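You operate a simulated robot arm through the tools that you are given. There is no shell and no other tool. Be economical: measure what you need, move in short steps, check, and stop when the job is done.

You run a simulated two-armed robot. Do the job below in one go: nothing can be reset, and whatever is moved stays where it is left.

TASK
Hold the oil pot on the top of the far stack steady with one hand and flip the pot slide the other way with the other.
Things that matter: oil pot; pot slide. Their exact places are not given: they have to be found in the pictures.

The check looks at the end state, three seconds after you hand in, the way a careful person would. Anything else that was tipped, shoved, dropped, spilled or broken makes it a failure.

THE ROBOT
Two 6-joint arms with two-finger parallel grippers on one trunk, on a base that drives. Base frame: it is fixed to the floor where the robot stands at the start and does not move with it; the origin is under the middle of the robot, x ahead of it, y to its left, z up. Units: m, rad, N and s.
The left shoulder is at the start at [0.06, 0.187, 0.847], the right one opposite. With the tool pointing down near the work surface each hand reaches from about 0.1 to 0.6 m from the robot's upright axis, wherever it stands, measured 20 degrees to its own side. Places, roughly: pot slide [0.5, -0.1, 0.6]. Payload 1.57 kg a hand.
The TCP of each hand is the grasp point between the finger pads, 0.03 m short of the fingertips. In the tool frame z runs along the fingers and y along their closing line. Largest opening 0.11 m; finger width 0.024, thickness 0.012; the body of the gripper, 0.048 by 0.112 m, starts 0.078 m behind the TCP.
Orientation is that of the tool frame in the base frame, as a unit quaternion [x, y, z, w]. With the fingers straight down and closing along the base's y, the tool's x points along the base's -x, its y along +y and its z along -z.

THE INTERFACE
- The arms move only by the tool send_rows. It takes "left_moves", "right_moves" or both (then of equal length, played together; a hand with none holds still); each is a list of rows, each a list of 7 numbers: the shift along the tool's x, y, z in m, then the turn, a rotation vector about the tool's x, y, z in degrees, then the finger opening in m, from 0 to 0.11. In form: [[tx, ty, tz, wx, wy, wz, hand], ...]. A call has 1 to 20 rows; each row shifts and turns the commanded pose from where the row before left it, along the tool's axes as they then stand. Each row takes 0.2 s and may step no farther than 0.05 m and 0.15 rad from the row before; otherwise, or with a gripper value out of range, the whole call is refused. Where a pose cannot be reached the arm comes as near as it can. A force on the tool above 40 N (or 10 N above the force at the start of the call, whichever is more), or a blocked arm, ends the call early, and 0.2 s more pass. Each finger travels about 0.153 m/s and halts on what it meets, pressing with about 43 N; the grip force reading is that of the motor and also rises with nothing between the fingers. The clock runs only during rows and for 0.2 s after the last one: add rows that do not move to give the fingers time. It gives the time, the measured TCP pose, the force on the tool (base axes), the opening and the grip force at its end, in the units of the frame above (readings bear some noise), with the torque about the TCP (base axes, N m) and any sound that the robot's microphone picked up.
- Cameras (640 x 400 px; columns grow to the right, rows downward): "scene" is now at [0.0126, -0.0066, 1.3805]; the picture's right is [-0.08, -1.00, 0.00], its down [-0.81, 0.06, -0.58] and it looks along [0.58, -0.05, -0.82] (base axes); focal length 258 px, centre (320, 200). "left" rides on the left gripper at [0.07, -0.016, -0.141] in its tool frame; the picture's right is [0.23, 0.97, 0.00], its down [-0.86, 0.20, -0.48] and it looks along [-0.47, 0.11, 0.88] (tool axes); focal length 222 px, centre (320, 200). "right" rides on the right gripper at [0.07, 0.016, -0.141] in its tool frame; the picture's right is [-0.23, 0.97, 0.00], its down [-0.86, -0.20, -0.48] and it looks along [-0.47, -0.11, 0.88] (tool axes); focal length 222 px, centre (320, 200).
- get_image(camera): a new picture of that camera. It takes no simulated time.
- slide_trunk(by): slides the trunk up (or, below 0, down) by that many m; the arms and the scene camera ride with it, the base frame stays. It gives what a move gives, with no picture.
- roll_base(legs): drives the robot by 1 to 6 legs, each [ahead, left, turn to the left] in m, m and rad, along the robot's own axes; the way and the turn of a leg run together, so that a leg with both is an arc; at most 1.5 m and 3.142 rad a leg. The arms and the cameras ride along, it lands a little off, and it stops where it bumps. It gives what a move gives.
- pan_tilt(pan, tilt): turns the head with the scene camera to pan (to the left, within 1.501 rad either way) and tilt (down, from -0.506 to 1.204), counted from straight ahead of the robot. It gives what a move gives.
- point_at(camera, pixels): for up to 12 pixels [column, row] of the newest picture of that camera ("zoom" is the newest enlarged one), the place [x, y, z] in the base frame of the surface seen there, good to about 0.002 m. It takes no simulated time.
- inspect(camera, box): a new picture of the part [left, top, right, bottom] of that camera's present view, enlarged. It takes no simulated time.
- finish_job(): hands the job in; it is judged then, once.

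Keep the steps short. Do not move on a guess: measure, check each grasp and each placing, and mend mistakes. In all there are 80 turns and 58 pictures (those below and enlarged ones count). Leave the grippers open and the arms clear of the work at the hand-in unless told otherwise, and finish with a single line.

The tools are called after "Call:" by a JSON object that holds its "method" and its "body". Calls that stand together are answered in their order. send_rows: Moves the arms, as the interface text tells. Its arguments: {"type":"object","properties":{"left_moves":{"type":"array","items":{"type":"array","items":{"type":"number"}}},"right_moves":{"type":"array","items":{"type":"array","items":{"type":"number"}}}},"required":[]} The other tools are called the same way: slide_trunk (by) slides the trunk up or down; roll_base (legs) drives the base; pan_tilt (pan, tilt) turns the head that bears the scene camera; get_image (camera) takes a picture; point_at (camera, pixels) gives the place of the surface under pixels of a picture; inspect (camera, box) takes an enlarged picture of a part of a camera's view; finish_job () hands the job in.

At the start:

```text
time_s: 0.0
left_position: [0.404, 0.042, 0.9424]
left_tcp_rot: [0.0, 1.0, 0.0, 0.001]
left_wrist_force: [0.3, -0.5, -0.4]
left_moment: [-0.01, -0.01, -0.03]
left_opening: 0.1102
left_gripper_force: 0.1
right_position: [0.3783, -0.2426, 0.9142]
right_tcp_rot: [0.0, 1.0, 0.0, 0.0]
right_wrist_force: [0.0, 0.0, 0.6]
right_moment: [0.0, 0.0, 0.01]
right_opening: 0.1102
right_gripper_force: 0.1
trunk travel left (down, up): [-0.475, 0.515]
robot x, y, heading: [0.0018, -0.0025, 0.002]
head pan, tilt: [-0.079, 0.955]
```

scene: 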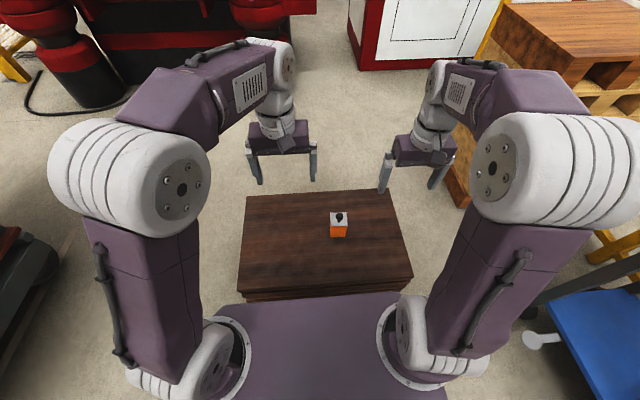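
right: 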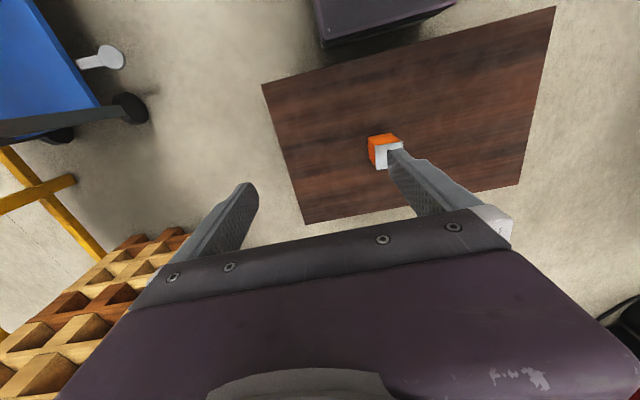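
left: 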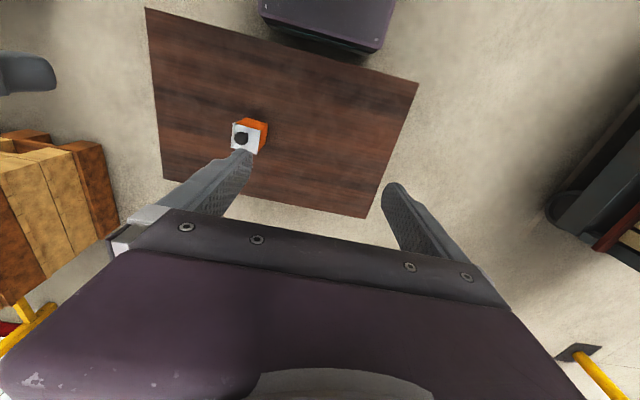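

I see an orange block with a white face and a dark knob at about (339,222) on the table. I'll enlarge it and also look at the area beyond it.

Call:
{"method": "inspect", "body": {"camera": "scene", "box": [290, 190, 390, 252]}}

Call:
{"method": "inspect", "body": {"camera": "left", "box": [190, 95, 310, 170]}}

Call:
{"method": "point_at", "body": {"camera": "scene", "pixels": [[339, 215], [333, 222], [346, 222], [339, 232], [300, 240], [560, 30], [620, 105], [245, 195], [390, 190], [412, 275], [240, 288]]}}

```text
6.40 times, centred on (340, 221) of scene
```

zoom: 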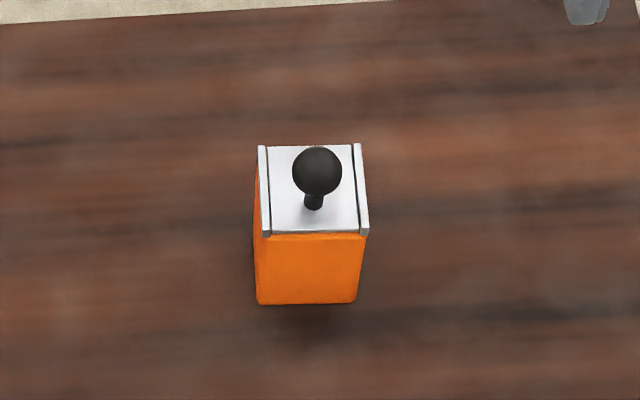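

```text
5.33 times, centred on (250, 132) of left
```

zoom: 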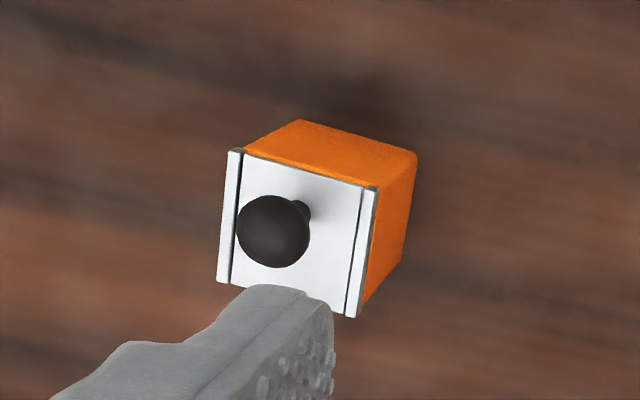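

```text
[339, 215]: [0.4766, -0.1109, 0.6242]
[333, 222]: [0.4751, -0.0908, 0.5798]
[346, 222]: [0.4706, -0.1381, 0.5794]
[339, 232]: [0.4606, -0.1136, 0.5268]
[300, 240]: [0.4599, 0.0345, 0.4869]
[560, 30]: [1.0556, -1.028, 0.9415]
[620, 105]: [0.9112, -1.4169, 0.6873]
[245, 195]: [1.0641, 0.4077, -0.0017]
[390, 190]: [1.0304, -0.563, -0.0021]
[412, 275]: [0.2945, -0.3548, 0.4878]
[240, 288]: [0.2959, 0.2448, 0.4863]
```

The slide unit is near (0.476, -0.114), with its top at z≈0.58. Next I'll search the surroundings for the "far stack" and the oil pot.

Call:
{"method": "pan_tilt", "body": {"pan": 0.0, "tilt": 0.35}}

Call:
{"method": "get_image", "body": {"camera": "scene"}}

Call:
{"method": "pan_tilt", "body": {"pan": -1.0, "tilt": 0.5}}

Call:
{"method": "get_image", "body": {"camera": "scene"}}

```text
time_s: 1.0
left_position: [0.4052, 0.0415, 0.9416]
left_tcp_rot: [0.0, 1.0, 0.0, 0.001]
left_wrist_force: [0.6, 0.1, 0.5]
left_moment: [0.01, 0.02, -0.04]
left_opening: 0.1098
left_gripper_force: 0.0
right_position: [0.378, -0.2426, 0.9139]
right_tcp_rot: [0.001, 1.0, 0.0, 0.0]
right_wrist_force: [0.6, 0.8, 0.5]
right_moment: [0.02, 0.03, -0.01]
right_opening: 0.11
right_gripper_force: 0.1
trunk travel left (down, up): [-0.475, 0.515]
robot x, y, heading: [-0.0011, 0.0019, -0.002]
head pan, tilt: [0.0, 0.351]
```

```text
52 pictures are left
```

scene: 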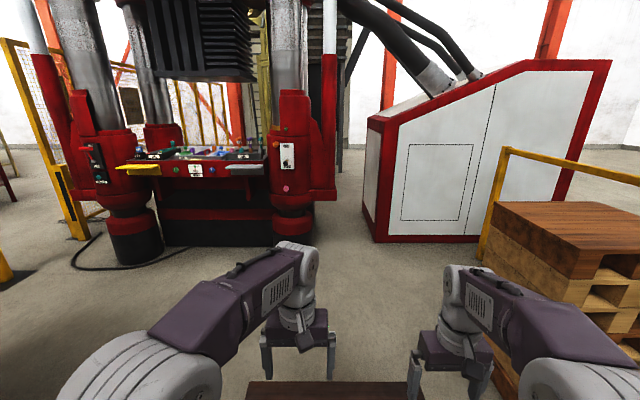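

```text
time_s: 2.3
left_position: [0.4044, 0.0416, 0.9415]
left_tcp_rot: [0.0, 1.0, 0.001, 0.001]
left_wrist_force: [0.5, 0.2, 0.4]
left_moment: [0.01, 0.02, -0.01]
left_opening: 0.1099
left_gripper_force: 0.0
right_position: [0.3776, -0.2427, 0.9139]
right_tcp_rot: [-0.001, 1.0, -0.001, 0.0]
right_wrist_force: [0.3, -0.2, 0.8]
right_moment: [-0.04, -0.03, 0.0]
right_opening: 0.1099
right_gripper_force: 0.0
trunk travel left (down, up): [-0.475, 0.515]
robot x, y, heading: [-0.0008, 0.0016, 0.001]
head pan, tilt: [-1.0, 0.499]
```

```text
51 pictures are left
```

scene: 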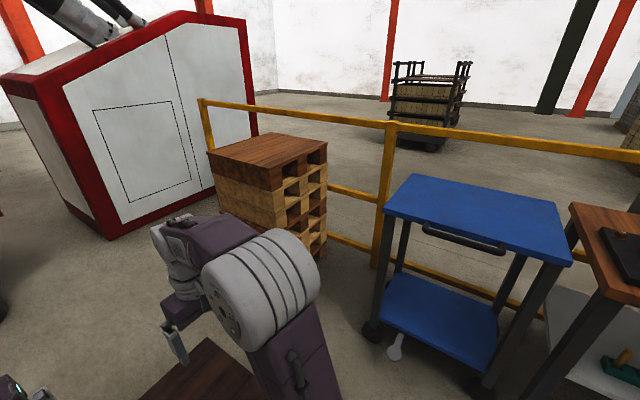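

No other pot or slide shows, and the orange box matches the place given for the slide. I'll check the left side once, then aim the head at the box and measure it closely.

Call:
{"method": "pan_tilt", "body": {"pan": 1.1, "tilt": 0.5}}

Call:
{"method": "get_image", "body": {"camera": "scene"}}

Call:
{"method": "pan_tilt", "body": {"pan": -0.2, "tilt": 1.05}}

Call:
{"method": "get_image", "body": {"camera": "scene"}}

```text
time_s: 4.3
left_position: [0.4036, 0.0408, 0.9411]
left_tcp_rot: [-0.001, 1.0, -0.001, 0.001]
left_wrist_force: [-0.7, 0.1, -0.3]
left_moment: [-0.01, 0.03, 0.02]
left_opening: 0.1099
left_gripper_force: 0.0
right_position: [0.3789, -0.2425, 0.914]
right_tcp_rot: [0.0, 1.0, 0.001, 0.0]
right_wrist_force: [0.5, 0.6, 0.0]
right_moment: [-0.02, 0.01, 0.03]
right_opening: 0.1099
right_gripper_force: 0.1
trunk travel left (down, up): [-0.475, 0.515]
robot x, y, heading: [-0.0019, 0.0002, -0.001]
head pan, tilt: [1.1, 0.499]
```

```text
50 pictures are left
```

scene: 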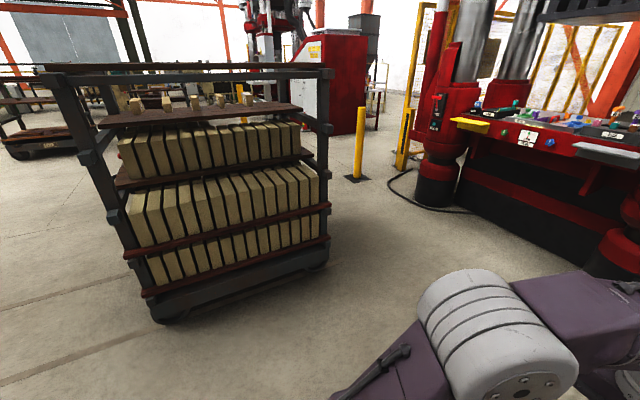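

```text
time_s: 5.7
left_position: [0.4035, 0.0417, 0.9417]
left_tcp_rot: [0.0, 1.0, 0.0, 0.001]
left_wrist_force: [-0.3, -0.7, 0.5]
left_moment: [-0.02, 0.01, 0.02]
left_opening: 0.1099
left_gripper_force: 0.0
right_position: [0.3787, -0.2423, 0.9136]
right_tcp_rot: [0.0, 1.0, -0.001, 0.0]
right_wrist_force: [-1.3, -0.2, -0.4]
right_moment: [0.01, 0.01, -0.02]
right_opening: 0.1097
right_gripper_force: 0.1
trunk travel left (down, up): [-0.475, 0.515]
robot x, y, heading: [0.0015, -0.0021, -0.001]
head pan, tilt: [-0.201, 1.051]
```

```text
49 pictures are left
```

scene: 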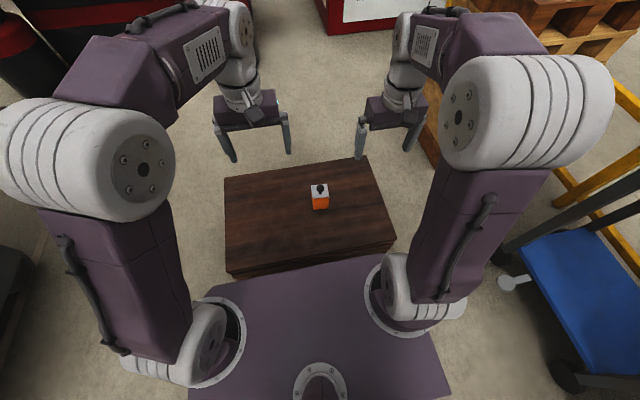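

The unit now sits at about (320,197). I'll zoom in tightly and measure the knob, stem, rails and body.

Call:
{"method": "inspect", "body": {"camera": "scene", "box": [296, 178, 344, 208]}}

```text
13.33 times, centred on (320, 193) of scene
```

zoom: 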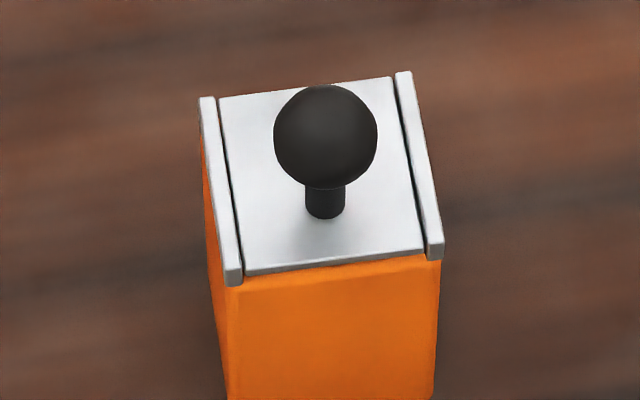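

Call:
{"method": "point_at", "body": {"camera": "zoom", "pixels": [[325, 140], [325, 205], [315, 250], [240, 170], [405, 170], [235, 110], [375, 90], [248, 265], [415, 245], [230, 275], [435, 250], [330, 330]]}}

Call:
{"method": "point_at", "body": {"camera": "zoom", "pixels": [[208, 102], [403, 77], [300, 310], [300, 390], [425, 390], [240, 390], [212, 200], [305, 95], [350, 210], [280, 140], [370, 140]]}}

```text
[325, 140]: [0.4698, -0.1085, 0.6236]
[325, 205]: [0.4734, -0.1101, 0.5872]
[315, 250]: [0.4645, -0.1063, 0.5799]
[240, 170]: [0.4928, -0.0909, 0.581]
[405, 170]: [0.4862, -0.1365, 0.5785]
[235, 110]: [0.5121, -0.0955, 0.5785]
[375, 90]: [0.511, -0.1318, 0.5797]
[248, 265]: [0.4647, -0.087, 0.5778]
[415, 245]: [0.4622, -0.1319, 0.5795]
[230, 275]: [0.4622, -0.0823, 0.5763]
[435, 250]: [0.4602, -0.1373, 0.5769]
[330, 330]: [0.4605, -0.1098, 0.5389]
```

```text
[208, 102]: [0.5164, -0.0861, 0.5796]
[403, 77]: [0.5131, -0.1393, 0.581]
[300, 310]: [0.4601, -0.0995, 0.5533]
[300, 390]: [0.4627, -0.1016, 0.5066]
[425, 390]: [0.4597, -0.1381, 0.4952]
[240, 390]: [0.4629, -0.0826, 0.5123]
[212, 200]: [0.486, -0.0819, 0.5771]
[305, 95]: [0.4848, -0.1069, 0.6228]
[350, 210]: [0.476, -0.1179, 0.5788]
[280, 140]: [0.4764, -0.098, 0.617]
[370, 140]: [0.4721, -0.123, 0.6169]
```

The box spans x 0.460–0.517 and y −0.081 to −0.140. Its top is at z 0.58 and its yaw is about −3.3°. The knob stands upright at x≈0.477, on the near side of the centre at 0.4885, so the slide runs along x and needs to go to +x. The left hand will hold the body across x, coming in tilted from the left. First I'll move it left and turn it in free air.

Call:
{"method": "send_rows", "body": {"left_moves": [[0, 0.05, 0, 0, 0, 0, 0.09], [0, 0.05, 0, 0, 0, 0, 0.09], [0, 0, 0, 0, 0, 8.48, 0.09], [0, 0, 0, 0, 0, 8.48, 0.09], [0, 0, 0, 0, 0, 8.48, 0.09], [0, 0, 0, 0, 0, 8.48, 0.09], [0, 0, 0, 0, 0, 8.48, 0.09], [0, 0, 0, 0, 0, 8.48, 0.09], [0, 0, 0, 0, 0, 8.48, 0.09], [0, 0, 0, 0, 0, 8.48, 0.09], [0, 0, 0, 0, 0, 8.48, 0.09], [0, 0, 0, 0, 0, 8.48, 0.09], [0, 0, 0, 0, 0, 8.48, 0.09], [0, 0, 0, 0, -8.333, 0, 0.09], [0, 0, 0, 0, -8.333, 0, 0.09], [0, 0, 0, 0, -8.333, 0, 0.09], [0, 0, 0, 0, -8.333, 0, 0.09], [0, 0, 0, 0, -8.333, 0, 0.09], [0, 0, 0, 0, -8.333, 0, 0.09], [0, 0, 0, 0, 0, 0, 0.09]]}}

Call:
{"method": "get_image", "body": {"camera": "scene"}}

```text
time_s: 9.9
left_position: [0.4031, 0.1413, 0.9423]
left_tcp_rot: [0.659, 0.622, -0.307, 0.292]
left_wrist_force: [-0.4, -0.1, 0.0]
left_moment: [0.01, -0.03, -0.01]
left_opening: 0.09
left_gripper_force: 0.1
right_position: [0.3776, -0.2423, 0.9136]
right_tcp_rot: [0.0, 1.0, -0.001, 0.0]
right_wrist_force: [-0.4, -1.1, 0.2]
right_moment: [0.01, 0.02, 0.0]
right_opening: 0.1101
right_gripper_force: 0.1
trunk travel left (down, up): [-0.475, 0.515]
robot x, y, heading: [0.0022, 0.0012, 0.001]
head pan, tilt: [-0.201, 1.051]
```

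```text
47 pictures are left
```

scene: 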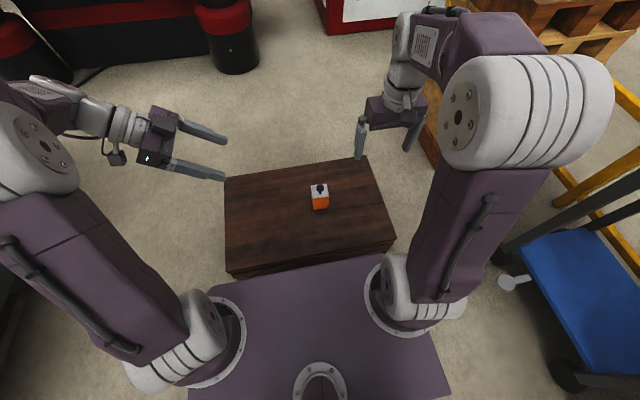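

The orientation came out as planned: tool z ≈ (−0.04, −0.77, −0.64), closing along x. Next I'll move to a standoff 0.14 m back from the box along the tool axis.

Call:
{"method": "send_rows", "body": {"left_moves": [[0.0181, 0.01225, 0.037, 0, 0, 0, 0.09], [0.0181, 0.01225, 0.037, 0, 0, 0, 0.09], [0.0181, 0.01225, 0.037, 0, 0, 0, 0.09], [0.0181, 0.01225, 0.037, 0, 0, 0, 0.09], [0.0181, 0.01225, 0.037, 0, 0, 0, 0.09], [0.0181, 0.01225, 0.037, 0, 0, 0, 0.09], [0.0181, 0.01225, 0.037, 0, 0, 0, 0.09], [0.0181, 0.01225, 0.037, 0, 0, 0, 0.09], [0, 0, 0, 0, 0, 0, 0.09]]}}

Call:
{"method": "get_image", "body": {"camera": "left"}}

Call:
{"method": "inspect", "body": {"camera": "scene", "box": [220, 130, 380, 230]}}

```text
time_s: 11.9
left_position: [0.4943, 0.0034, 0.6392]
left_tcp_rot: [0.659, 0.622, -0.307, 0.291]
left_wrist_force: [-0.1, -0.2, 0.1]
left_moment: [0.02, -0.02, 0.03]
left_opening: 0.0902
left_gripper_force: 0.1
right_position: [0.378, -0.242, 0.9138]
right_tcp_rot: [0.0, 1.0, 0.0, 0.001]
right_wrist_force: [0.1, 0.4, -0.3]
right_moment: [0.0, -0.04, 0.02]
right_opening: 0.1098
right_gripper_force: 0.1
trunk travel left (down, up): [-0.475, 0.515]
robot x, y, heading: [0.0011, -0.0009, 0.001]
head pan, tilt: [-0.201, 1.051]
```

```text
46 pictures are left
```

left: 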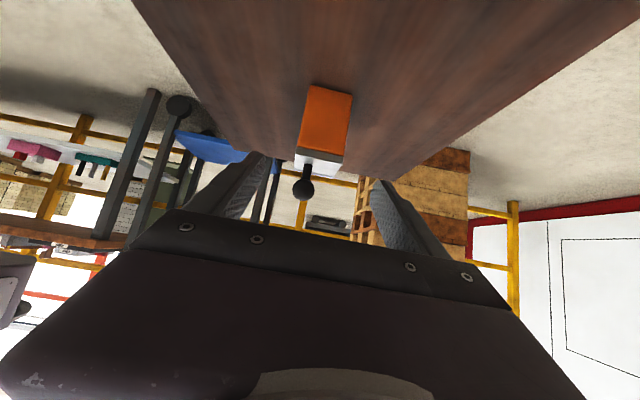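

```text
4.00 times, centred on (300, 180) of scene
```

zoom: 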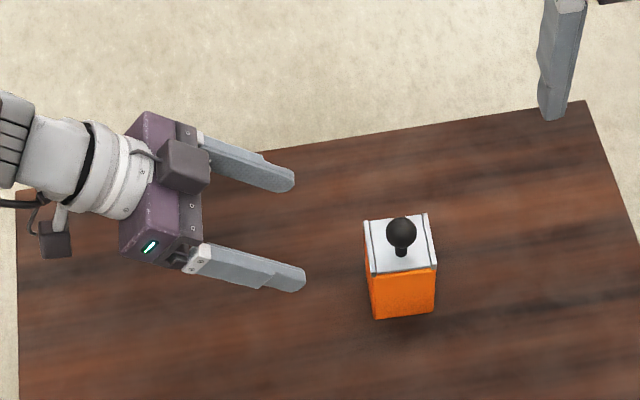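

The fingers line up on both sides of the box. I'll advance along the tool, aiming a little lower (TCP z≈0.535) so the fingers stay below the slide plate.

Call:
{"method": "send_rows", "body": {"left_moves": [[0.0021, 0, 0.03, 0, 0, 0, 0.09], [0.0021, 0, 0.03, 0, 0, 0, 0.09], [0.0021, 0, 0.03, 0, 0, 0, 0.09], [0.0021, 0, 0.03, 0, 0, 0, 0.09], [0.0021, 0, 0.03, 0, 0, 0, 0.09], [0, 0, 0, 0, 0, 0, 0.09]]}}

Call:
{"method": "inspect", "body": {"camera": "scene", "box": [256, 155, 368, 225]}}

Call:
{"method": "get_image", "body": {"camera": "left"}}

```text
time_s: 13.3
left_position: [0.4899, -0.1055, 0.535]
left_tcp_rot: [0.659, 0.622, -0.307, 0.29]
left_wrist_force: [0.2, -0.2, 0.9]
left_moment: [-0.01, 0.02, 0.02]
left_opening: 0.0899
left_gripper_force: 0.1
right_position: [0.3781, -0.2416, 0.9143]
right_tcp_rot: [0.0, 1.0, 0.0, 0.0]
right_wrist_force: [-0.2, -0.5, 0.8]
right_moment: [-0.03, 0.0, -0.02]
right_opening: 0.1102
right_gripper_force: 0.0
trunk travel left (down, up): [-0.475, 0.515]
robot x, y, heading: [0.0001, 0.0005, -0.002]
head pan, tilt: [-0.201, 1.051]
```

```text
5.71 times, centred on (312, 190) of scene
```

zoom: 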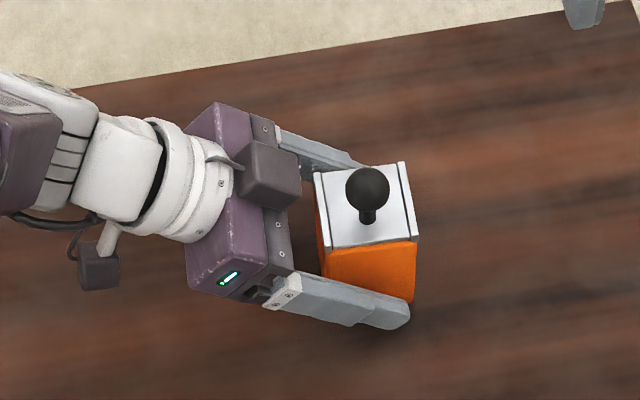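

```text
43 pictures are left
```

left: 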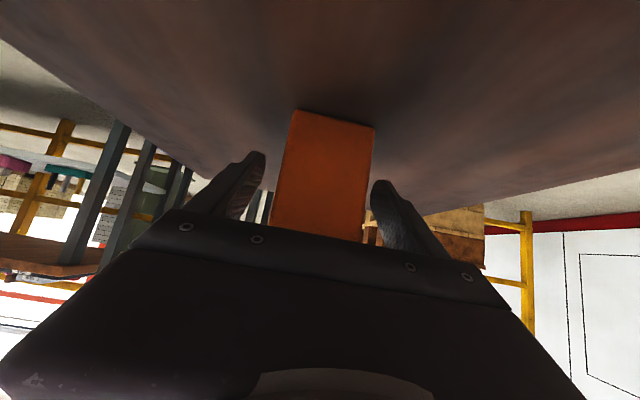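

The fingers straddle the box. I'll centre by −1.4 mm and close gently in stages.

Call:
{"method": "send_rows", "body": {"left_moves": [[0, -0.0014, 0, 0, 0, 0, 0.075], [0, 0, 0, 0, 0, 0, 0.066], [0, 0, 0, 0, 0, 0, 0.062], [0, 0, 0, 0, 0, 0, 0.059], [0, 0, 0, 0, 0, 0, 0.056], [0, 0, 0, 0, 0, 0, 0.054], [0, 0, 0, 0, 0, 0, 0.052]]}}

Call:
{"method": "inspect", "body": {"camera": "scene", "box": [296, 178, 344, 208]}}

Call:
{"method": "point_at", "body": {"camera": "zoom", "pixels": [[325, 140], [325, 205], [230, 275], [435, 250], [208, 102], [403, 77]]}}

```text
time_s: 14.9
left_position: [0.4889, -0.1055, 0.5359]
left_tcp_rot: [0.66, 0.621, -0.308, 0.29]
left_wrist_force: [0.4, -0.5, 0.1]
left_moment: [-0.02, -0.01, -0.01]
left_opening: 0.0557
left_gripper_force: 43.1
right_position: [0.3784, -0.2424, 0.914]
right_tcp_rot: [0.0, 1.0, 0.0, 0.001]
right_wrist_force: [0.6, 1.2, -0.7]
right_moment: [0.0, 0.02, -0.03]
right_opening: 0.1098
right_gripper_force: 0.1
trunk travel left (down, up): [-0.475, 0.515]
robot x, y, heading: [-0.0, 0.0017, 0.002]
head pan, tilt: [-0.201, 1.051]
```

```text
13.33 times, centred on (320, 193) of scene
```

zoom: 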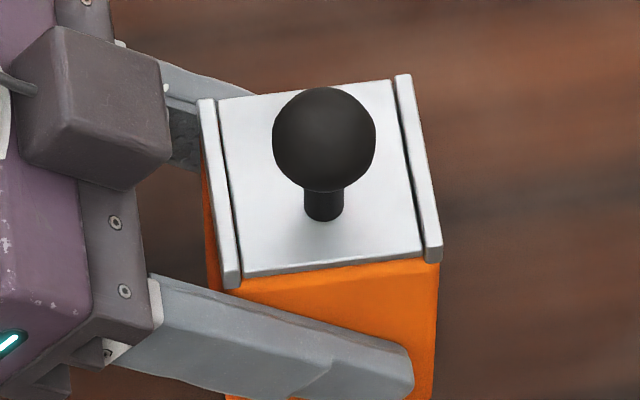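

```text
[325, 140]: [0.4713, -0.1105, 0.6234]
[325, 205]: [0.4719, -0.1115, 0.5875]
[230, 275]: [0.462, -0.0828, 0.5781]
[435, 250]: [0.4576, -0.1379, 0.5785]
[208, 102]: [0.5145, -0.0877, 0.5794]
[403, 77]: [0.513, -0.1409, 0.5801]
```

The box is held at opening 0.0557 with grip 43, and it hasn't moved. Before bringing in the right hand, I'll measure the grey block on the left gripper for clearance.

Call:
{"method": "point_at", "body": {"camera": "zoom", "pixels": [[60, 80], [150, 80], [165, 150], [125, 185], [60, 30], [100, 140], [25, 160], [150, 310], [115, 60]]}}

```text
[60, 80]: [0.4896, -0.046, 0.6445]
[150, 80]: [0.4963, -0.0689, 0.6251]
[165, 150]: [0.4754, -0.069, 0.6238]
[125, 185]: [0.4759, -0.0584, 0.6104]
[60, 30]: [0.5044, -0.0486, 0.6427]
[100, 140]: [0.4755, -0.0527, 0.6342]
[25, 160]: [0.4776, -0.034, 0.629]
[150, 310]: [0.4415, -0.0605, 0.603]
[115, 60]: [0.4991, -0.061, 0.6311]
```

Clearance is fine: the block tops out at z≈0.65 and the right hand's body will stay above 0.70. Next I'll bring the closed right hand above and behind the knob, to (0.435, −0.111, 0.75).

Call:
{"method": "send_rows", "body": {"right_moves": [[-0.0114, 0.0263, 0.0328, 0, 0, 0, 0.05], [-0.0114, 0.0263, 0.0328, 0, 0, 0, 0], [-0.0114, 0.0263, 0.0328, 0, 0, 0, 0], [-0.0114, 0.0263, 0.0328, 0, 0, 0, 0], [-0.0114, 0.0263, 0.0328, 0, 0, 0, 0], [0, 0, 0, 0, 0, 0, 0]]}}

Call:
{"method": "get_image", "body": {"camera": "scene"}}

Call:
{"method": "get_image", "body": {"camera": "right"}}

```text
time_s: 16.3
left_position: [0.4878, -0.1053, 0.5354]
left_tcp_rot: [0.659, 0.623, -0.307, 0.291]
left_wrist_force: [0.5, -0.5, 1.0]
left_moment: [-0.11, 0.03, 0.06]
left_opening: 0.0558
left_gripper_force: 43.3
right_position: [0.4341, -0.1111, 0.7508]
right_tcp_rot: [0.0, 1.0, 0.0, 0.0]
right_wrist_force: [0.0, -0.3, -0.4]
right_moment: [0.01, 0.0, 0.05]
right_opening: 0.0
right_gripper_force: 21.3
trunk travel left (down, up): [-0.475, 0.515]
robot x, y, heading: [0.0003, -0.001, -0.002]
head pan, tilt: [-0.201, 1.051]
```

```text
41 pictures are left
```

scene: 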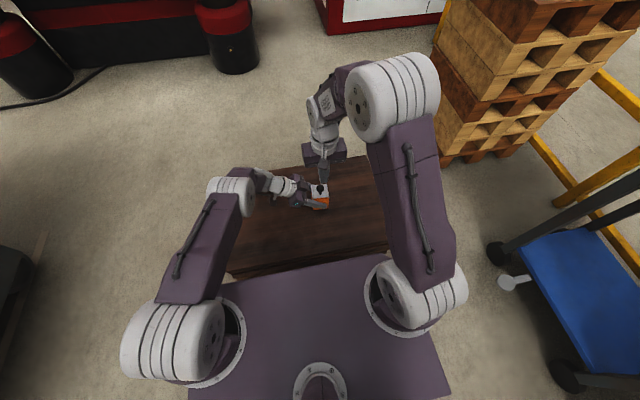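

```text
40 pictures are left
```

right: 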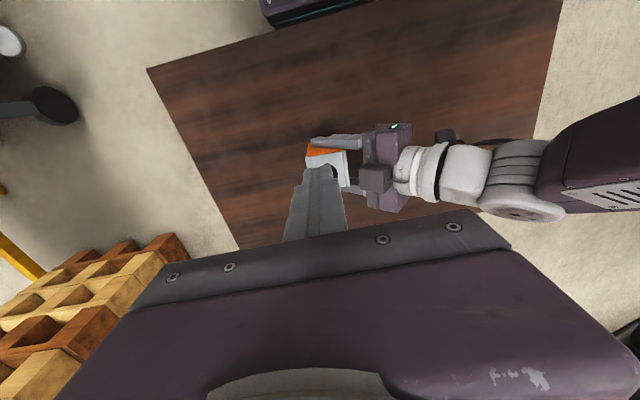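

All clear. I'll lower the right hand straight down to TCP z≈0.629, behind the knob.

Call:
{"method": "send_rows", "body": {"right_moves": [[0, 0, 0.0305, 0, 0, 0, 0], [0, 0, 0.0305, 0, 0, 0, 0], [0, 0, 0.0305, 0, 0, 0, 0], [0, 0, 0.0305, 0, 0, 0, 0], [0, 0, 0, 0, 0, 0, 0]]}}

Call:
{"method": "inspect", "body": {"camera": "scene", "box": [280, 165, 360, 215]}}

```text
time_s: 17.5
left_position: [0.4876, -0.1054, 0.5354]
left_tcp_rot: [0.658, 0.622, -0.307, 0.291]
left_wrist_force: [-0.5, -0.8, 1.0]
left_moment: [0.04, 0.01, 0.02]
left_opening: 0.0556
left_gripper_force: 43.1
right_position: [0.436, -0.112, 0.6288]
right_tcp_rot: [0.0, 1.0, 0.0, 0.0]
right_wrist_force: [-0.5, -0.4, -0.7]
right_moment: [0.0, -0.01, -0.01]
right_opening: 0.0003
right_gripper_force: 21.1
trunk travel left (down, up): [-0.475, 0.515]
robot x, y, heading: [-0.0012, 0.0006, -0.001]
head pan, tilt: [-0.201, 1.051]
```

```text
8.00 times, centred on (320, 190) of scene
```

zoom: 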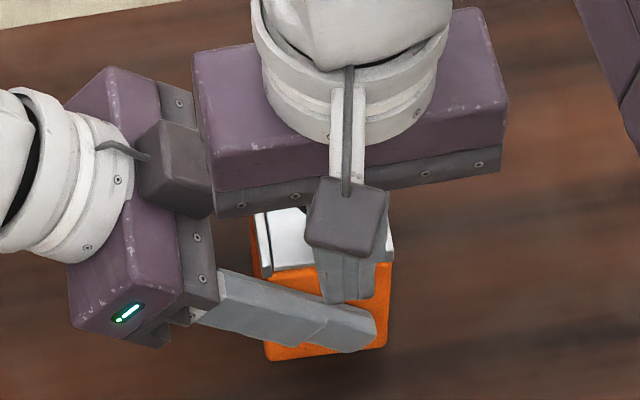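

The right fingers are behind the knob. I'll push along +x in 3 mm steps, watching force and sound.

Call:
{"method": "send_rows", "body": {"right_moves": [[-0.004, 0, 0, 0, 0, 0, 0], [-0.004, 0, 0, 0, 0, 0, 0], [-0.003, 0, 0, 0, 0, 0, 0], [-0.003, 0, 0, 0, 0, 0, 0], [-0.003, 0, 0, 0, 0, 0, 0], [-0.003, 0, 0, 0, 0, 0, 0], [-0.003, 0, 0, 0, 0, 0, 0], [-0.003, 0, 0, 0, 0, 0, 0]]}}

```text
time_s: 19.3
left_position: [0.4904, -0.1057, 0.5355]
left_tcp_rot: [0.657, 0.624, -0.305, 0.292]
left_wrist_force: [27.9, -2.1, -9.9]
left_moment: [0.14, 1.88, 0.18]
left_opening: 0.0557
left_gripper_force: 43.6
right_position: [0.4585, -0.1123, 0.6267]
right_tcp_rot: [0.0, 1.0, -0.001, -0.005]
right_wrist_force: [-26.9, 1.7, 10.6]
right_moment: [0.08, 0.19, 0.05]
right_opening: 0.0001
right_gripper_force: 21.7
trunk travel left (down, up): [-0.475, 0.515]
robot x, y, heading: [-0.0016, 0.0033, -0.001]
head pan, tilt: [-0.201, 1.051]
```

The knob takes 27 N and the left hand has yielded about 2 mm. I'll check whether the knob has moved.

Call:
{"method": "inspect", "body": {"camera": "scene", "box": [296, 175, 344, 205]}}

Call:
{"method": "inspect", "body": {"camera": "right", "box": [260, 100, 420, 200]}}

```text
13.33 times, centred on (320, 190) of scene
```

zoom: 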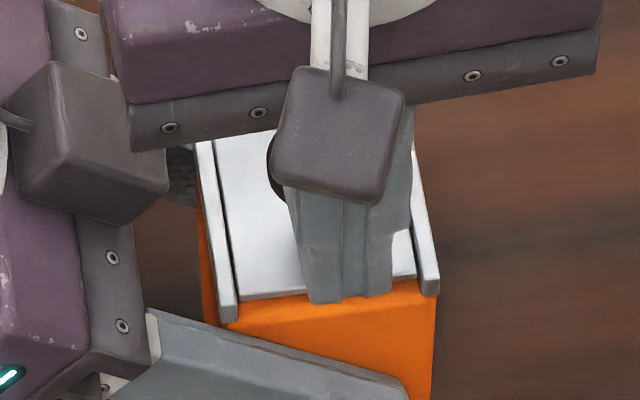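

```text
4.00 times, centred on (340, 150) of right
```

zoom: 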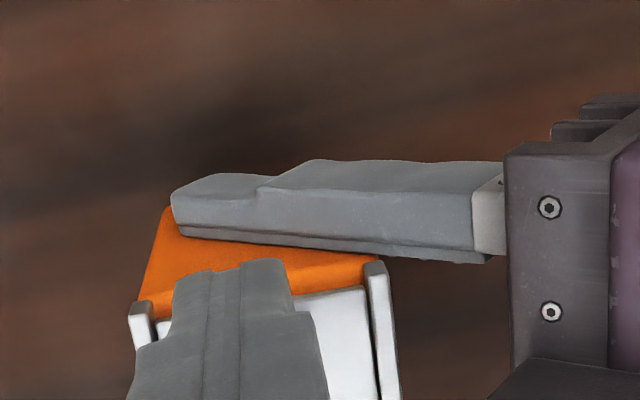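

The left camera is now underneath, so the state is hard to judge from here. I'll back off 30 mm and lift to see whether the slide moved.

Call:
{"method": "send_rows", "body": {"right_moves": [[0.01, 0, 0, 0, 0, 0, 0], [0.02, 0, 0, 0, 0, 0, 0], [0.03, 0, -0.03, 0, 0, 0, 0], [0.03, 0, -0.03, 0, 0, 0, 0], [0, 0, 0, 0, 0, 0, 0]]}}

Call:
{"method": "inspect", "body": {"camera": "scene", "box": [296, 178, 344, 208]}}

Call:
{"method": "inspect", "body": {"camera": "right", "box": [260, 80, 420, 180]}}

```text
time_s: 20.5
left_position: [0.4883, -0.106, 0.536]
left_tcp_rot: [0.659, 0.623, -0.306, 0.291]
left_wrist_force: [-1.4, 0.0, 1.5]
left_moment: [-0.05, -0.04, -0.07]
left_opening: 0.0559
left_gripper_force: 43.4
right_position: [0.3711, -0.1126, 0.6865]
right_tcp_rot: [0.001, 1.0, 0.0, 0.0]
right_wrist_force: [-0.1, -0.2, -0.3]
right_moment: [-0.01, 0.02, -0.01]
right_opening: 0.0
right_gripper_force: 21.4
trunk travel left (down, up): [-0.475, 0.515]
robot x, y, heading: [0.0004, 0.0015, 0.001]
head pan, tilt: [-0.201, 1.051]
```

```text
13.33 times, centred on (320, 193) of scene
```

zoom: 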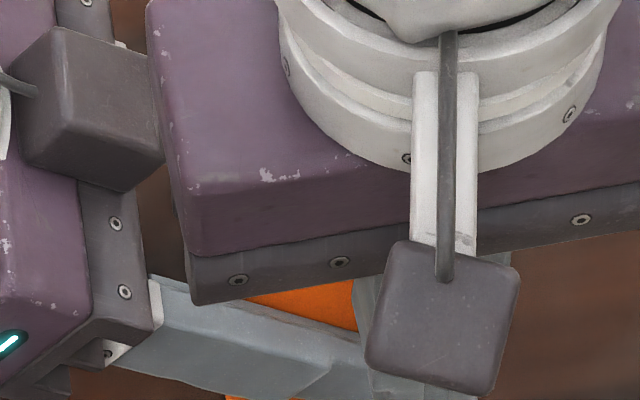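

```text
4.00 times, centred on (340, 130) of right
```

zoom: 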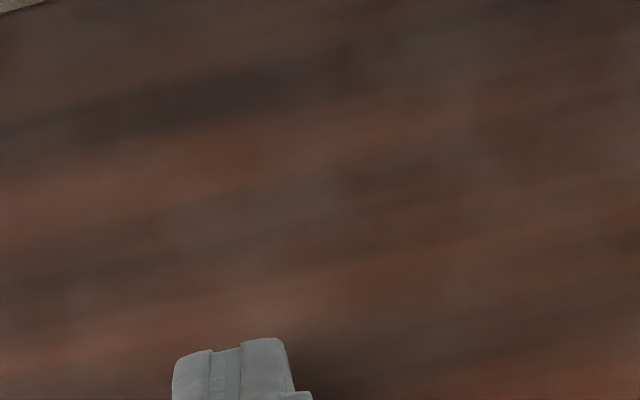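

The hand blocks the scene view. I'll shift it 0.12 m to the right and look again.

Call:
{"method": "send_rows", "body": {"right_moves": [[0, -0.04, 0, 0, 0, 0, 0], [0, -0.04, 0, 0, 0, 0, 0], [0, -0.04, 0, 0, 0, 0, 0], [0, 0, 0, 0, 0, 0, 0]]}}

Call:
{"method": "inspect", "body": {"camera": "scene", "box": [296, 178, 344, 208]}}

Call:
{"method": "point_at", "body": {"camera": "zoom", "pixels": [[325, 140], [325, 205], [248, 265], [415, 245], [230, 275], [435, 250], [208, 102], [403, 77], [235, 110], [375, 90]]}}

```text
time_s: 21.5
left_position: [0.4878, -0.1056, 0.5349]
left_tcp_rot: [0.659, 0.622, -0.306, 0.291]
left_wrist_force: [-0.4, 0.5, 1.3]
left_moment: [0.0, -0.09, -0.03]
left_opening: 0.0558
left_gripper_force: 43.1
right_position: [0.3692, -0.2318, 0.6888]
right_tcp_rot: [-0.001, 1.0, 0.001, 0.0]
right_wrist_force: [0.2, -0.2, 0.0]
right_moment: [-0.04, 0.0, -0.01]
right_opening: 0.0
right_gripper_force: 21.2
trunk travel left (down, up): [-0.475, 0.515]
robot x, y, heading: [-0.0032, 0.001, 0.0]
head pan, tilt: [-0.201, 1.051]
```

```text
13.33 times, centred on (320, 193) of scene
```

zoom: 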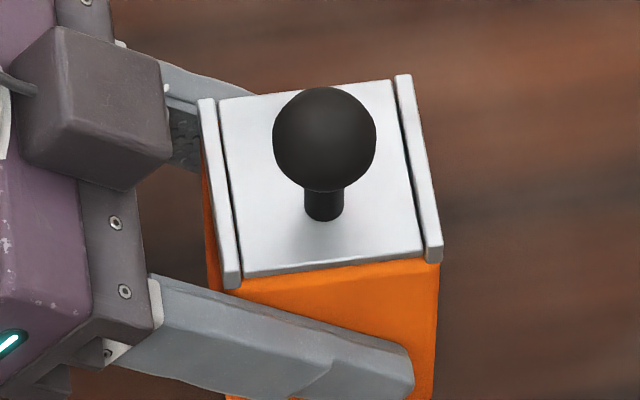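

```text
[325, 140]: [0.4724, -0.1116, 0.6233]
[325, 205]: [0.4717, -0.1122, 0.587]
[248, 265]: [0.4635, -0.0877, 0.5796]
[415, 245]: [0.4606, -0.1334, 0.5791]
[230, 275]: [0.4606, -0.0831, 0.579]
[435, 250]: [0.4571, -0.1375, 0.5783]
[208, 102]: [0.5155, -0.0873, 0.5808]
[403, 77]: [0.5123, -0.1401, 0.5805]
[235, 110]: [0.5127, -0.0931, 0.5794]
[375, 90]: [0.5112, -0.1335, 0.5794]
```

The slide reads the same as before the push, and everything sprang back elastically. It needs more force or a firmer grip. I'll turn the right hand so its fingers straddle the knob along the slide direction (x), which lets me test both ways. First I'll lift and yaw in free air.

Call:
{"method": "send_rows", "body": {"right_moves": [[0, 0, -0.035, 0, 0, 0, 0.03], [0, 0, -0.035, 0, 0, 0, 0.05], [0, 0, 0, 0, 0, -7.88, 0.05], [0, 0, 0, 0, 0, -7.88, 0.05], [0, 0, 0, 0, 0, -7.88, 0.05], [0, 0, 0, 0, 0, -7.88, 0.05], [0, 0, 0, 0, 0, -7.88, 0.05], [0, 0, 0, 0, 0, -7.88, 0.05], [0, 0, 0, 0, 0, -7.88, 0.05], [0, 0, 0, 0, 0, -7.88, 0.05], [0, 0, 0, 0, 0, -7.88, 0.05], [0, 0, 0, 0, 0, -7.88, 0.05], [0, 0, 0, 0, 0, -7.88, 0.05], [0, 0, 0, 0, 0, 0, 0.05]]}}

```text
time_s: 24.5
left_position: [0.4886, -0.1061, 0.5359]
left_tcp_rot: [0.66, 0.622, -0.307, 0.29]
left_wrist_force: [-0.2, 0.5, 0.7]
left_moment: [-0.06, -0.02, -0.02]
left_opening: 0.0557
left_gripper_force: 42.5
right_position: [0.3708, -0.2311, 0.7577]
right_tcp_rot: [-0.687, 0.726, 0.0, 0.0]
right_wrist_force: [-0.2, -0.1, -0.3]
right_moment: [0.01, -0.01, -0.01]
right_opening: 0.0503
right_gripper_force: 0.1
trunk travel left (down, up): [-0.475, 0.515]
robot x, y, heading: [-0.0021, 0.0051, -0.0]
head pan, tilt: [-0.201, 1.051]
```

The orientation is right: tool y ≈ (−1, 0.056). Next I'll move above the knob at (0.477, −0.112) and check before lowering.

Call:
{"method": "send_rows", "body": {"right_moves": [[-0.0311, -0.0248, 0, 0, 0, 0, 0.05], [-0.0311, -0.0248, 0, 0, 0, 0, 0.05], [-0.0311, -0.0248, 0, 0, 0, 0, 0.05], [-0.0311, -0.0248, 0, 0, 0, 0, 0.05], [0, 0, 0, 0, 0, 0, 0.05]]}}

Call:
{"method": "get_image", "body": {"camera": "right"}}

Call:
{"method": "inspect", "body": {"camera": "scene", "box": [256, 140, 384, 220]}}

```text
time_s: 25.7
left_position: [0.4879, -0.1065, 0.5353]
left_tcp_rot: [0.659, 0.622, -0.307, 0.29]
left_wrist_force: [0.0, 0.1, -0.6]
left_moment: [-0.06, -0.06, 0.02]
left_opening: 0.0558
left_gripper_force: 43.1
right_position: [0.4791, -0.1099, 0.7573]
right_tcp_rot: [-0.686, 0.727, 0.0, 0.0]
right_wrist_force: [0.1, 0.4, 0.0]
right_moment: [0.02, 0.03, 0.03]
right_opening: 0.0502
right_gripper_force: 0.1
trunk travel left (down, up): [-0.475, 0.515]
robot x, y, heading: [-0.0003, 0.0021, -0.001]
head pan, tilt: [-0.201, 1.051]
```

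```text
33 pictures are left
```

right: 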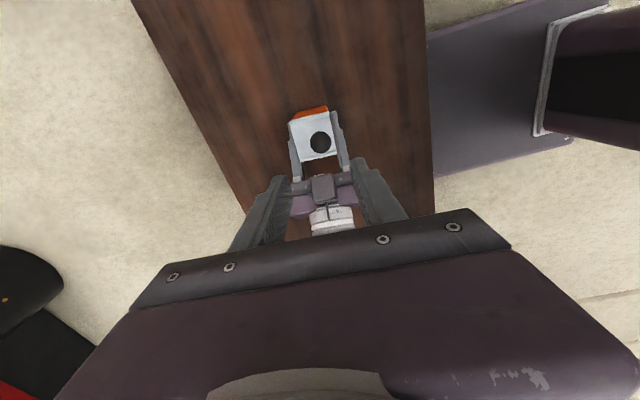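

```text
5.00 times, centred on (320, 180) of scene
```

zoom: 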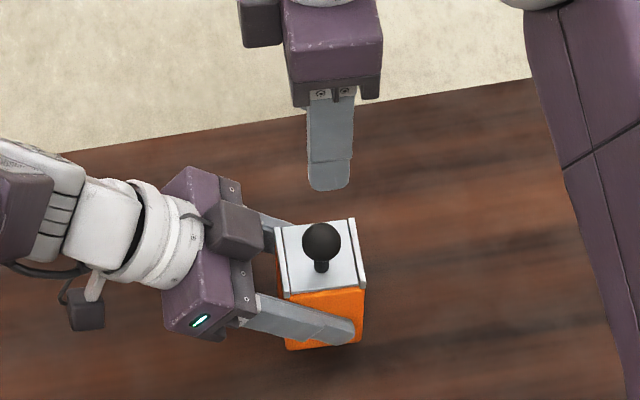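

The alignment looks good. I'll lower to z≈0.660, check clearance, then continue.

Call:
{"method": "send_rows", "body": {"right_moves": [[0.002, 0.001, 0.034, 0, 0, 0, 0.05], [0, 0, 0.033, 0, 0, 0, 0.05], [0, 0, 0.03, 0, 0, 0, 0.05], [0, 0, 0, 0, 0, 0, 0.05]]}}

Call:
{"method": "inspect", "body": {"camera": "scene", "box": [272, 150, 368, 210]}}

Call:
{"method": "inspect", "body": {"camera": "right", "box": [240, 75, 400, 175]}}

```text
time_s: 26.7
left_position: [0.489, -0.1069, 0.5358]
left_tcp_rot: [0.659, 0.622, -0.306, 0.29]
left_wrist_force: [-0.3, -0.3, 0.0]
left_moment: [-0.04, -0.05, 0.01]
left_opening: 0.0558
left_gripper_force: 43.3
right_position: [0.4775, -0.1129, 0.6608]
right_tcp_rot: [-0.686, 0.727, 0.0, 0.0]
right_wrist_force: [-0.2, -0.4, 0.0]
right_moment: [0.0, 0.02, 0.0]
right_opening: 0.0496
right_gripper_force: 0.0
trunk travel left (down, up): [-0.475, 0.515]
robot x, y, heading: [0.0033, -0.0021, 0.001]
head pan, tilt: [-0.201, 1.051]
```

```text
6.67 times, centred on (320, 180) of scene
```

zoom: 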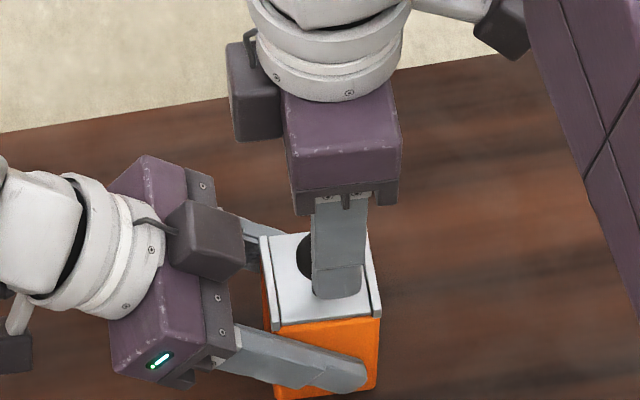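

```text
4.00 times, centred on (320, 125) of right
```

zoom: 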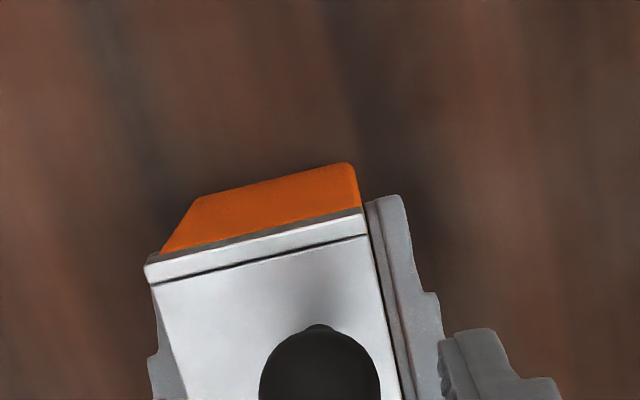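

It's clear and the knob lies between the fingers. I'll lower to z≈0.619 and close on the knob in stages.

Call:
{"method": "send_rows", "body": {"right_moves": [[0, 0, 0.02, 0, 0, 0, 0.05], [0, 0, 0.021, 0, 0, 0, 0.05], [0, 0, 0, 0, 0, 0, 0.04], [0, 0, 0, 0, 0, 0, 0.032], [0, 0, 0, 0, 0, 0, 0.028], [0, 0, 0, 0, 0, 0, 0.025], [0, 0, 0, 0, 0, 0, 0.022], [0, 0, 0, 0, 0, 0, 0.022]]}}

Call:
{"method": "inspect", "body": {"camera": "scene", "box": [284, 170, 356, 215]}}

```text
time_s: 28.5
left_position: [0.4875, -0.1061, 0.5355]
left_tcp_rot: [0.659, 0.622, -0.307, 0.291]
left_wrist_force: [-2.2, 0.8, 2.3]
left_moment: [-0.02, -0.16, -0.03]
left_opening: 0.0556
left_gripper_force: 43.3
right_position: [0.4768, -0.1149, 0.6201]
right_tcp_rot: [-0.687, 0.727, 0.001, 0.001]
right_wrist_force: [2.9, -0.2, -0.7]
right_moment: [0.0, -0.01, 0.0]
right_opening: 0.0252
right_gripper_force: 36.9
trunk travel left (down, up): [-0.475, 0.515]
robot x, y, heading: [0.0043, 0.0001, 0.003]
head pan, tilt: [-0.201, 1.051]
```

```text
8.89 times, centred on (320, 192) of scene
```

zoom: 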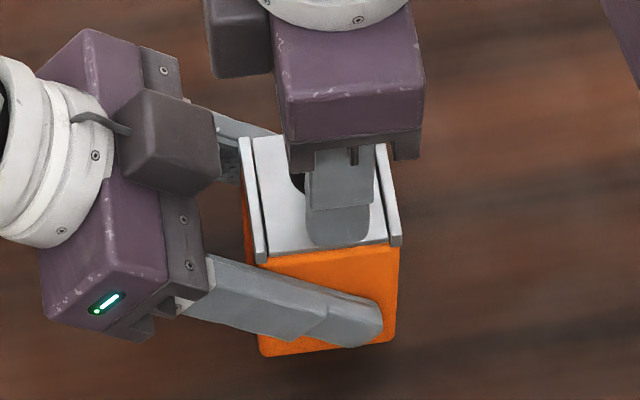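

The knob is gripped at x=0.4768, opening 25 mm. Now I'll push +x along the slide (tool −y) in small steps.

Call:
{"method": "send_rows", "body": {"right_moves": [[0, -0.003, 0, 0, 0, 0, 0.022], [0, -0.003, 0, 0, 0, 0, 0.022], [0, -0.003, 0, 0, 0, 0, 0.022], [0, -0.003, 0, 0, 0, 0, 0.022], [0, -0.003, 0, 0, 0, 0, 0.022]]}}

```text
time_s: 29.6
left_position: [0.4931, -0.1045, 0.5361]
left_tcp_rot: [0.656, 0.627, -0.301, 0.293]
left_wrist_force: [24.8, -8.5, -15.7]
left_moment: [0.09, 2.03, 0.57]
left_opening: 0.0559
left_gripper_force: 42.9
right_position: [0.483, -0.1125, 0.6207]
right_tcp_rot: [-0.686, 0.727, 0.006, -0.007]
right_wrist_force: [-21.3, 6.8, 15.7]
right_moment: [0.75, 1.31, 0.22]
right_opening: 0.0251
right_gripper_force: 36.2
trunk travel left (down, up): [-0.475, 0.515]
robot x, y, heading: [0.0024, -0.0026, -0.002]
head pan, tilt: [-0.201, 1.051]
stopped in row 5 (right hand): the force on the tool passed its limit (the readings are from after the stop); the commanded pose is now the measured one
```

Pushing +x moved the knob and box together, about 6 mm each, so there is no relative slide that way. I'll return and try the −x direction gently.

Call:
{"method": "send_rows", "body": {"right_moves": [[0, 0.003, 0, 0, 0, 0, 0.022], [0, 0.003, 0, 0, 0, 0, 0.022], [0, 0.002, 0, 0, 0, 0, 0.022], [0, 0.002, 0, 0, 0, 0, 0.022], [0, 0.002, 0, 0, 0, 0, 0.022], [0, 0, 0, 0, 0, 0, 0.022]]}}

```text
time_s: 31.0
left_position: [0.4909, -0.1054, 0.5354]
left_tcp_rot: [0.657, 0.625, -0.304, 0.293]
left_wrist_force: [-3.2, 12.0, 18.7]
left_moment: [-0.95, 0.13, -0.16]
left_opening: 0.0557
left_gripper_force: 43.0
right_position: [0.4746, -0.1142, 0.6192]
right_tcp_rot: [-0.686, 0.727, 0.004, -0.005]
right_wrist_force: [2.3, -11.9, -19.1]
right_moment: [-0.17, 0.01, -0.05]
right_opening: 0.0253
right_gripper_force: 36.2
trunk travel left (down, up): [-0.475, 0.515]
robot x, y, heading: [0.0005, 0.003, -0.0]
head pan, tilt: [-0.201, 1.051]
```

The knob is now about 5 mm further −x relative to the left hand. I'll check by picture.

Call:
{"method": "inspect", "body": {"camera": "scene", "box": [284, 170, 356, 215]}}

Call:
{"method": "inspect", "body": {"camera": "right", "box": [240, 75, 440, 200]}}

```text
8.89 times, centred on (320, 192) of scene
```

zoom: 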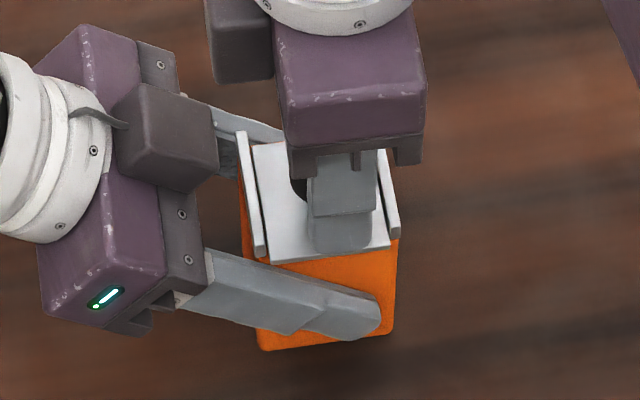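

```text
3.20 times, centred on (340, 138) of right
```

zoom: 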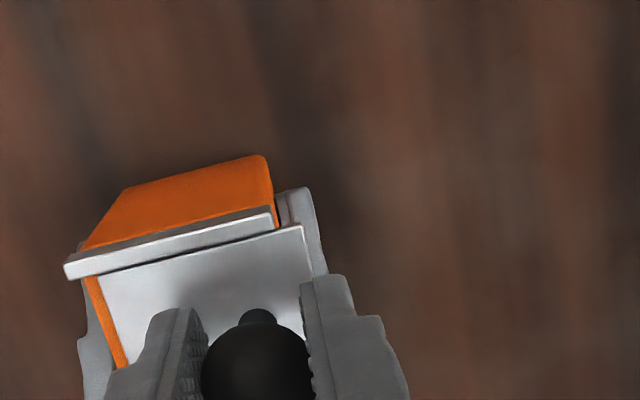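

Confirmed: the plate slides toward −x, and orange now shows behind it at the far end. The +x side was the stop. I'll ease the sideways and vertical strain, bring the box back 3 mm, and keep sliding −x.

Call:
{"method": "send_rows", "body": {"right_moves": [[0.001, 0.001, 0.0015, 0, 0, 0, 0.022], [0.001, 0.003, 0.0015, 0, 0, 0, 0.022], [0, 0.003, 0, 0, 0, 0, 0.022], [0, 0.002, 0, 0, 0, 0, 0.022], [0, 0, 0, 0, 0, 0, 0.022]], "left_moves": [[0, -0.001, 0, 0, 0, 0, 0.052], [0, -0.001, 0, 0, 0, 0, 0.052], [0, -0.001, 0, 0, 0, 0, 0.052], [0, 0, 0, 0, 0, 0, 0.052], [0, 0, 0, 0, 0, 0, 0.052]]}}

```text
time_s: 32.2
left_position: [0.4867, -0.1069, 0.5347]
left_tcp_rot: [0.658, 0.624, -0.305, 0.291]
left_wrist_force: [-1.1, -21.7, -10.1]
left_moment: [1.21, -0.87, 0.58]
left_opening: 0.0558
left_gripper_force: 42.8
right_position: [0.4653, -0.1145, 0.6186]
right_tcp_rot: [-0.686, 0.727, 0.002, -0.002]
right_wrist_force: [4.0, 22.2, 24.0]
right_moment: [0.23, -0.04, -0.01]
right_opening: 0.0256
right_gripper_force: 36.6
trunk travel left (down, up): [-0.475, 0.515]
robot x, y, heading: [-0.0044, 0.0001, 0.002]
head pan, tilt: [-0.201, 1.051]
```

The relative slide is now −21 mm and the x force is small. I over-corrected in y and z, so I'll undo half of that and continue.

Call:
{"method": "send_rows", "body": {"right_moves": [[-0.0012, 0, -0.0016, 0, 0, 0, 0.022], [0, 0.002, 0, 0, 0, 0, 0.022], [0, 0.002, 0, 0, 0, 0, 0.022], [0, 0.002, 0, 0, 0, 0, 0.022], [0, 0, 0, 0, 0, 0, 0.022]]}}

Call:
{"method": "inspect", "body": {"camera": "scene", "box": [284, 170, 356, 215]}}

```text
time_s: 33.4
left_position: [0.4885, -0.1055, 0.5359]
left_tcp_rot: [0.657, 0.624, -0.305, 0.292]
left_wrist_force: [-5.8, -4.8, -4.4]
left_moment: [0.15, -0.31, 0.09]
left_opening: 0.0557
left_gripper_force: 43.1
right_position: [0.4593, -0.1126, 0.6188]
right_tcp_rot: [-0.686, 0.727, 0.003, -0.004]
right_wrist_force: [3.1, 3.8, 9.4]
right_moment: [0.07, -0.04, -0.02]
right_opening: 0.0252
right_gripper_force: 36.9
trunk travel left (down, up): [-0.475, 0.515]
robot x, y, heading: [0.0024, 0.0035, -0.002]
head pan, tilt: [-0.201, 1.051]
```

```text
8.89 times, centred on (320, 192) of scene
```

zoom: 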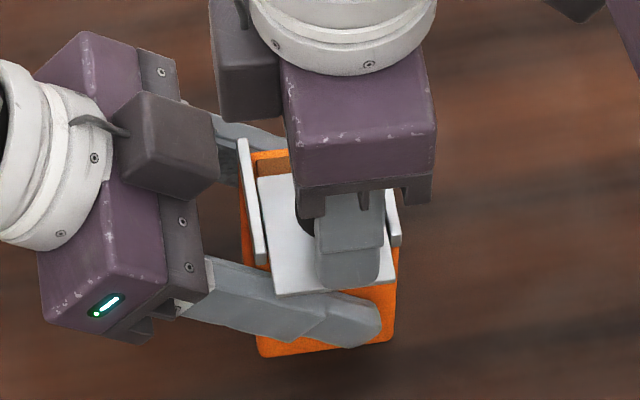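

Forces are low, the slide has moved about 18 mm, and the opening is showing at the back. I'll continue −x toward the end stop.

Call:
{"method": "send_rows", "body": {"right_moves": [[0, 0.002, 0, 0, 0, 0, 0.022], [0, 0.002, 0, 0, 0, 0, 0.022], [0, 0.002, 0, 0, 0, 0, 0.022], [0, 0.002, 0, 0, 0, 0, 0.022], [0, 0, 0, 0, 0, 0, 0.022]]}}

```text
time_s: 34.6
left_position: [0.4879, -0.1053, 0.5365]
left_tcp_rot: [0.657, 0.625, -0.304, 0.293]
left_wrist_force: [-1.8, 4.0, -0.1]
left_moment: [-0.31, -0.19, -0.12]
left_opening: 0.0559
left_gripper_force: 43.0
right_position: [0.45, -0.1136, 0.6182]
right_tcp_rot: [-0.686, 0.727, 0.003, -0.004]
right_wrist_force: [2.5, -4.0, -0.1]
right_moment: [-0.11, 0.0, -0.03]
right_opening: 0.0252
right_gripper_force: 36.5
trunk travel left (down, up): [-0.475, 0.515]
robot x, y, heading: [-0.0004, 0.0013, -0.003]
head pan, tilt: [-0.201, 1.051]
```

Relative slide is now −38 mm from a start of −11 mm, still free at about 2 N. I'll go on in 2 mm steps.

Call:
{"method": "send_rows", "body": {"right_moves": [[0, 0.002, 0, 0, 0, 0, 0.022], [0, 0.002, 0, 0, 0, 0, 0.022], [0, 0.002, 0, 0, 0, 0, 0.022], [0, 0, 0, 0, 0, 0, 0.022]]}}

Call:
{"method": "inspect", "body": {"camera": "scene", "box": [284, 170, 356, 215]}}

```text
time_s: 35.6
left_position: [0.4858, -0.1062, 0.5368]
left_tcp_rot: [0.657, 0.624, -0.305, 0.293]
left_wrist_force: [-2.7, 11.8, 12.7]
left_moment: [-0.97, 0.45, -0.5]
left_opening: 0.0559
left_gripper_force: 43.3
right_position: [0.4444, -0.1134, 0.619]
right_tcp_rot: [-0.687, 0.727, 0.003, -0.004]
right_wrist_force: [1.4, -12.1, -12.2]
right_moment: [-0.15, -0.01, -0.01]
right_opening: 0.0254
right_gripper_force: 36.5
trunk travel left (down, up): [-0.475, 0.515]
robot x, y, heading: [-0.0016, -0.0019, -0.003]
head pan, tilt: [-0.201, 1.051]
```

```text
8.89 times, centred on (320, 192) of scene
```

zoom: 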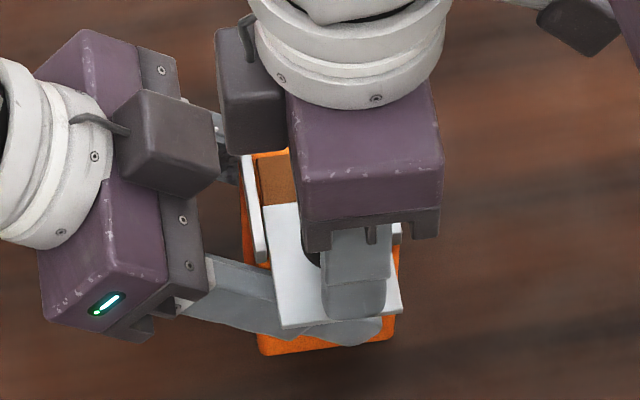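

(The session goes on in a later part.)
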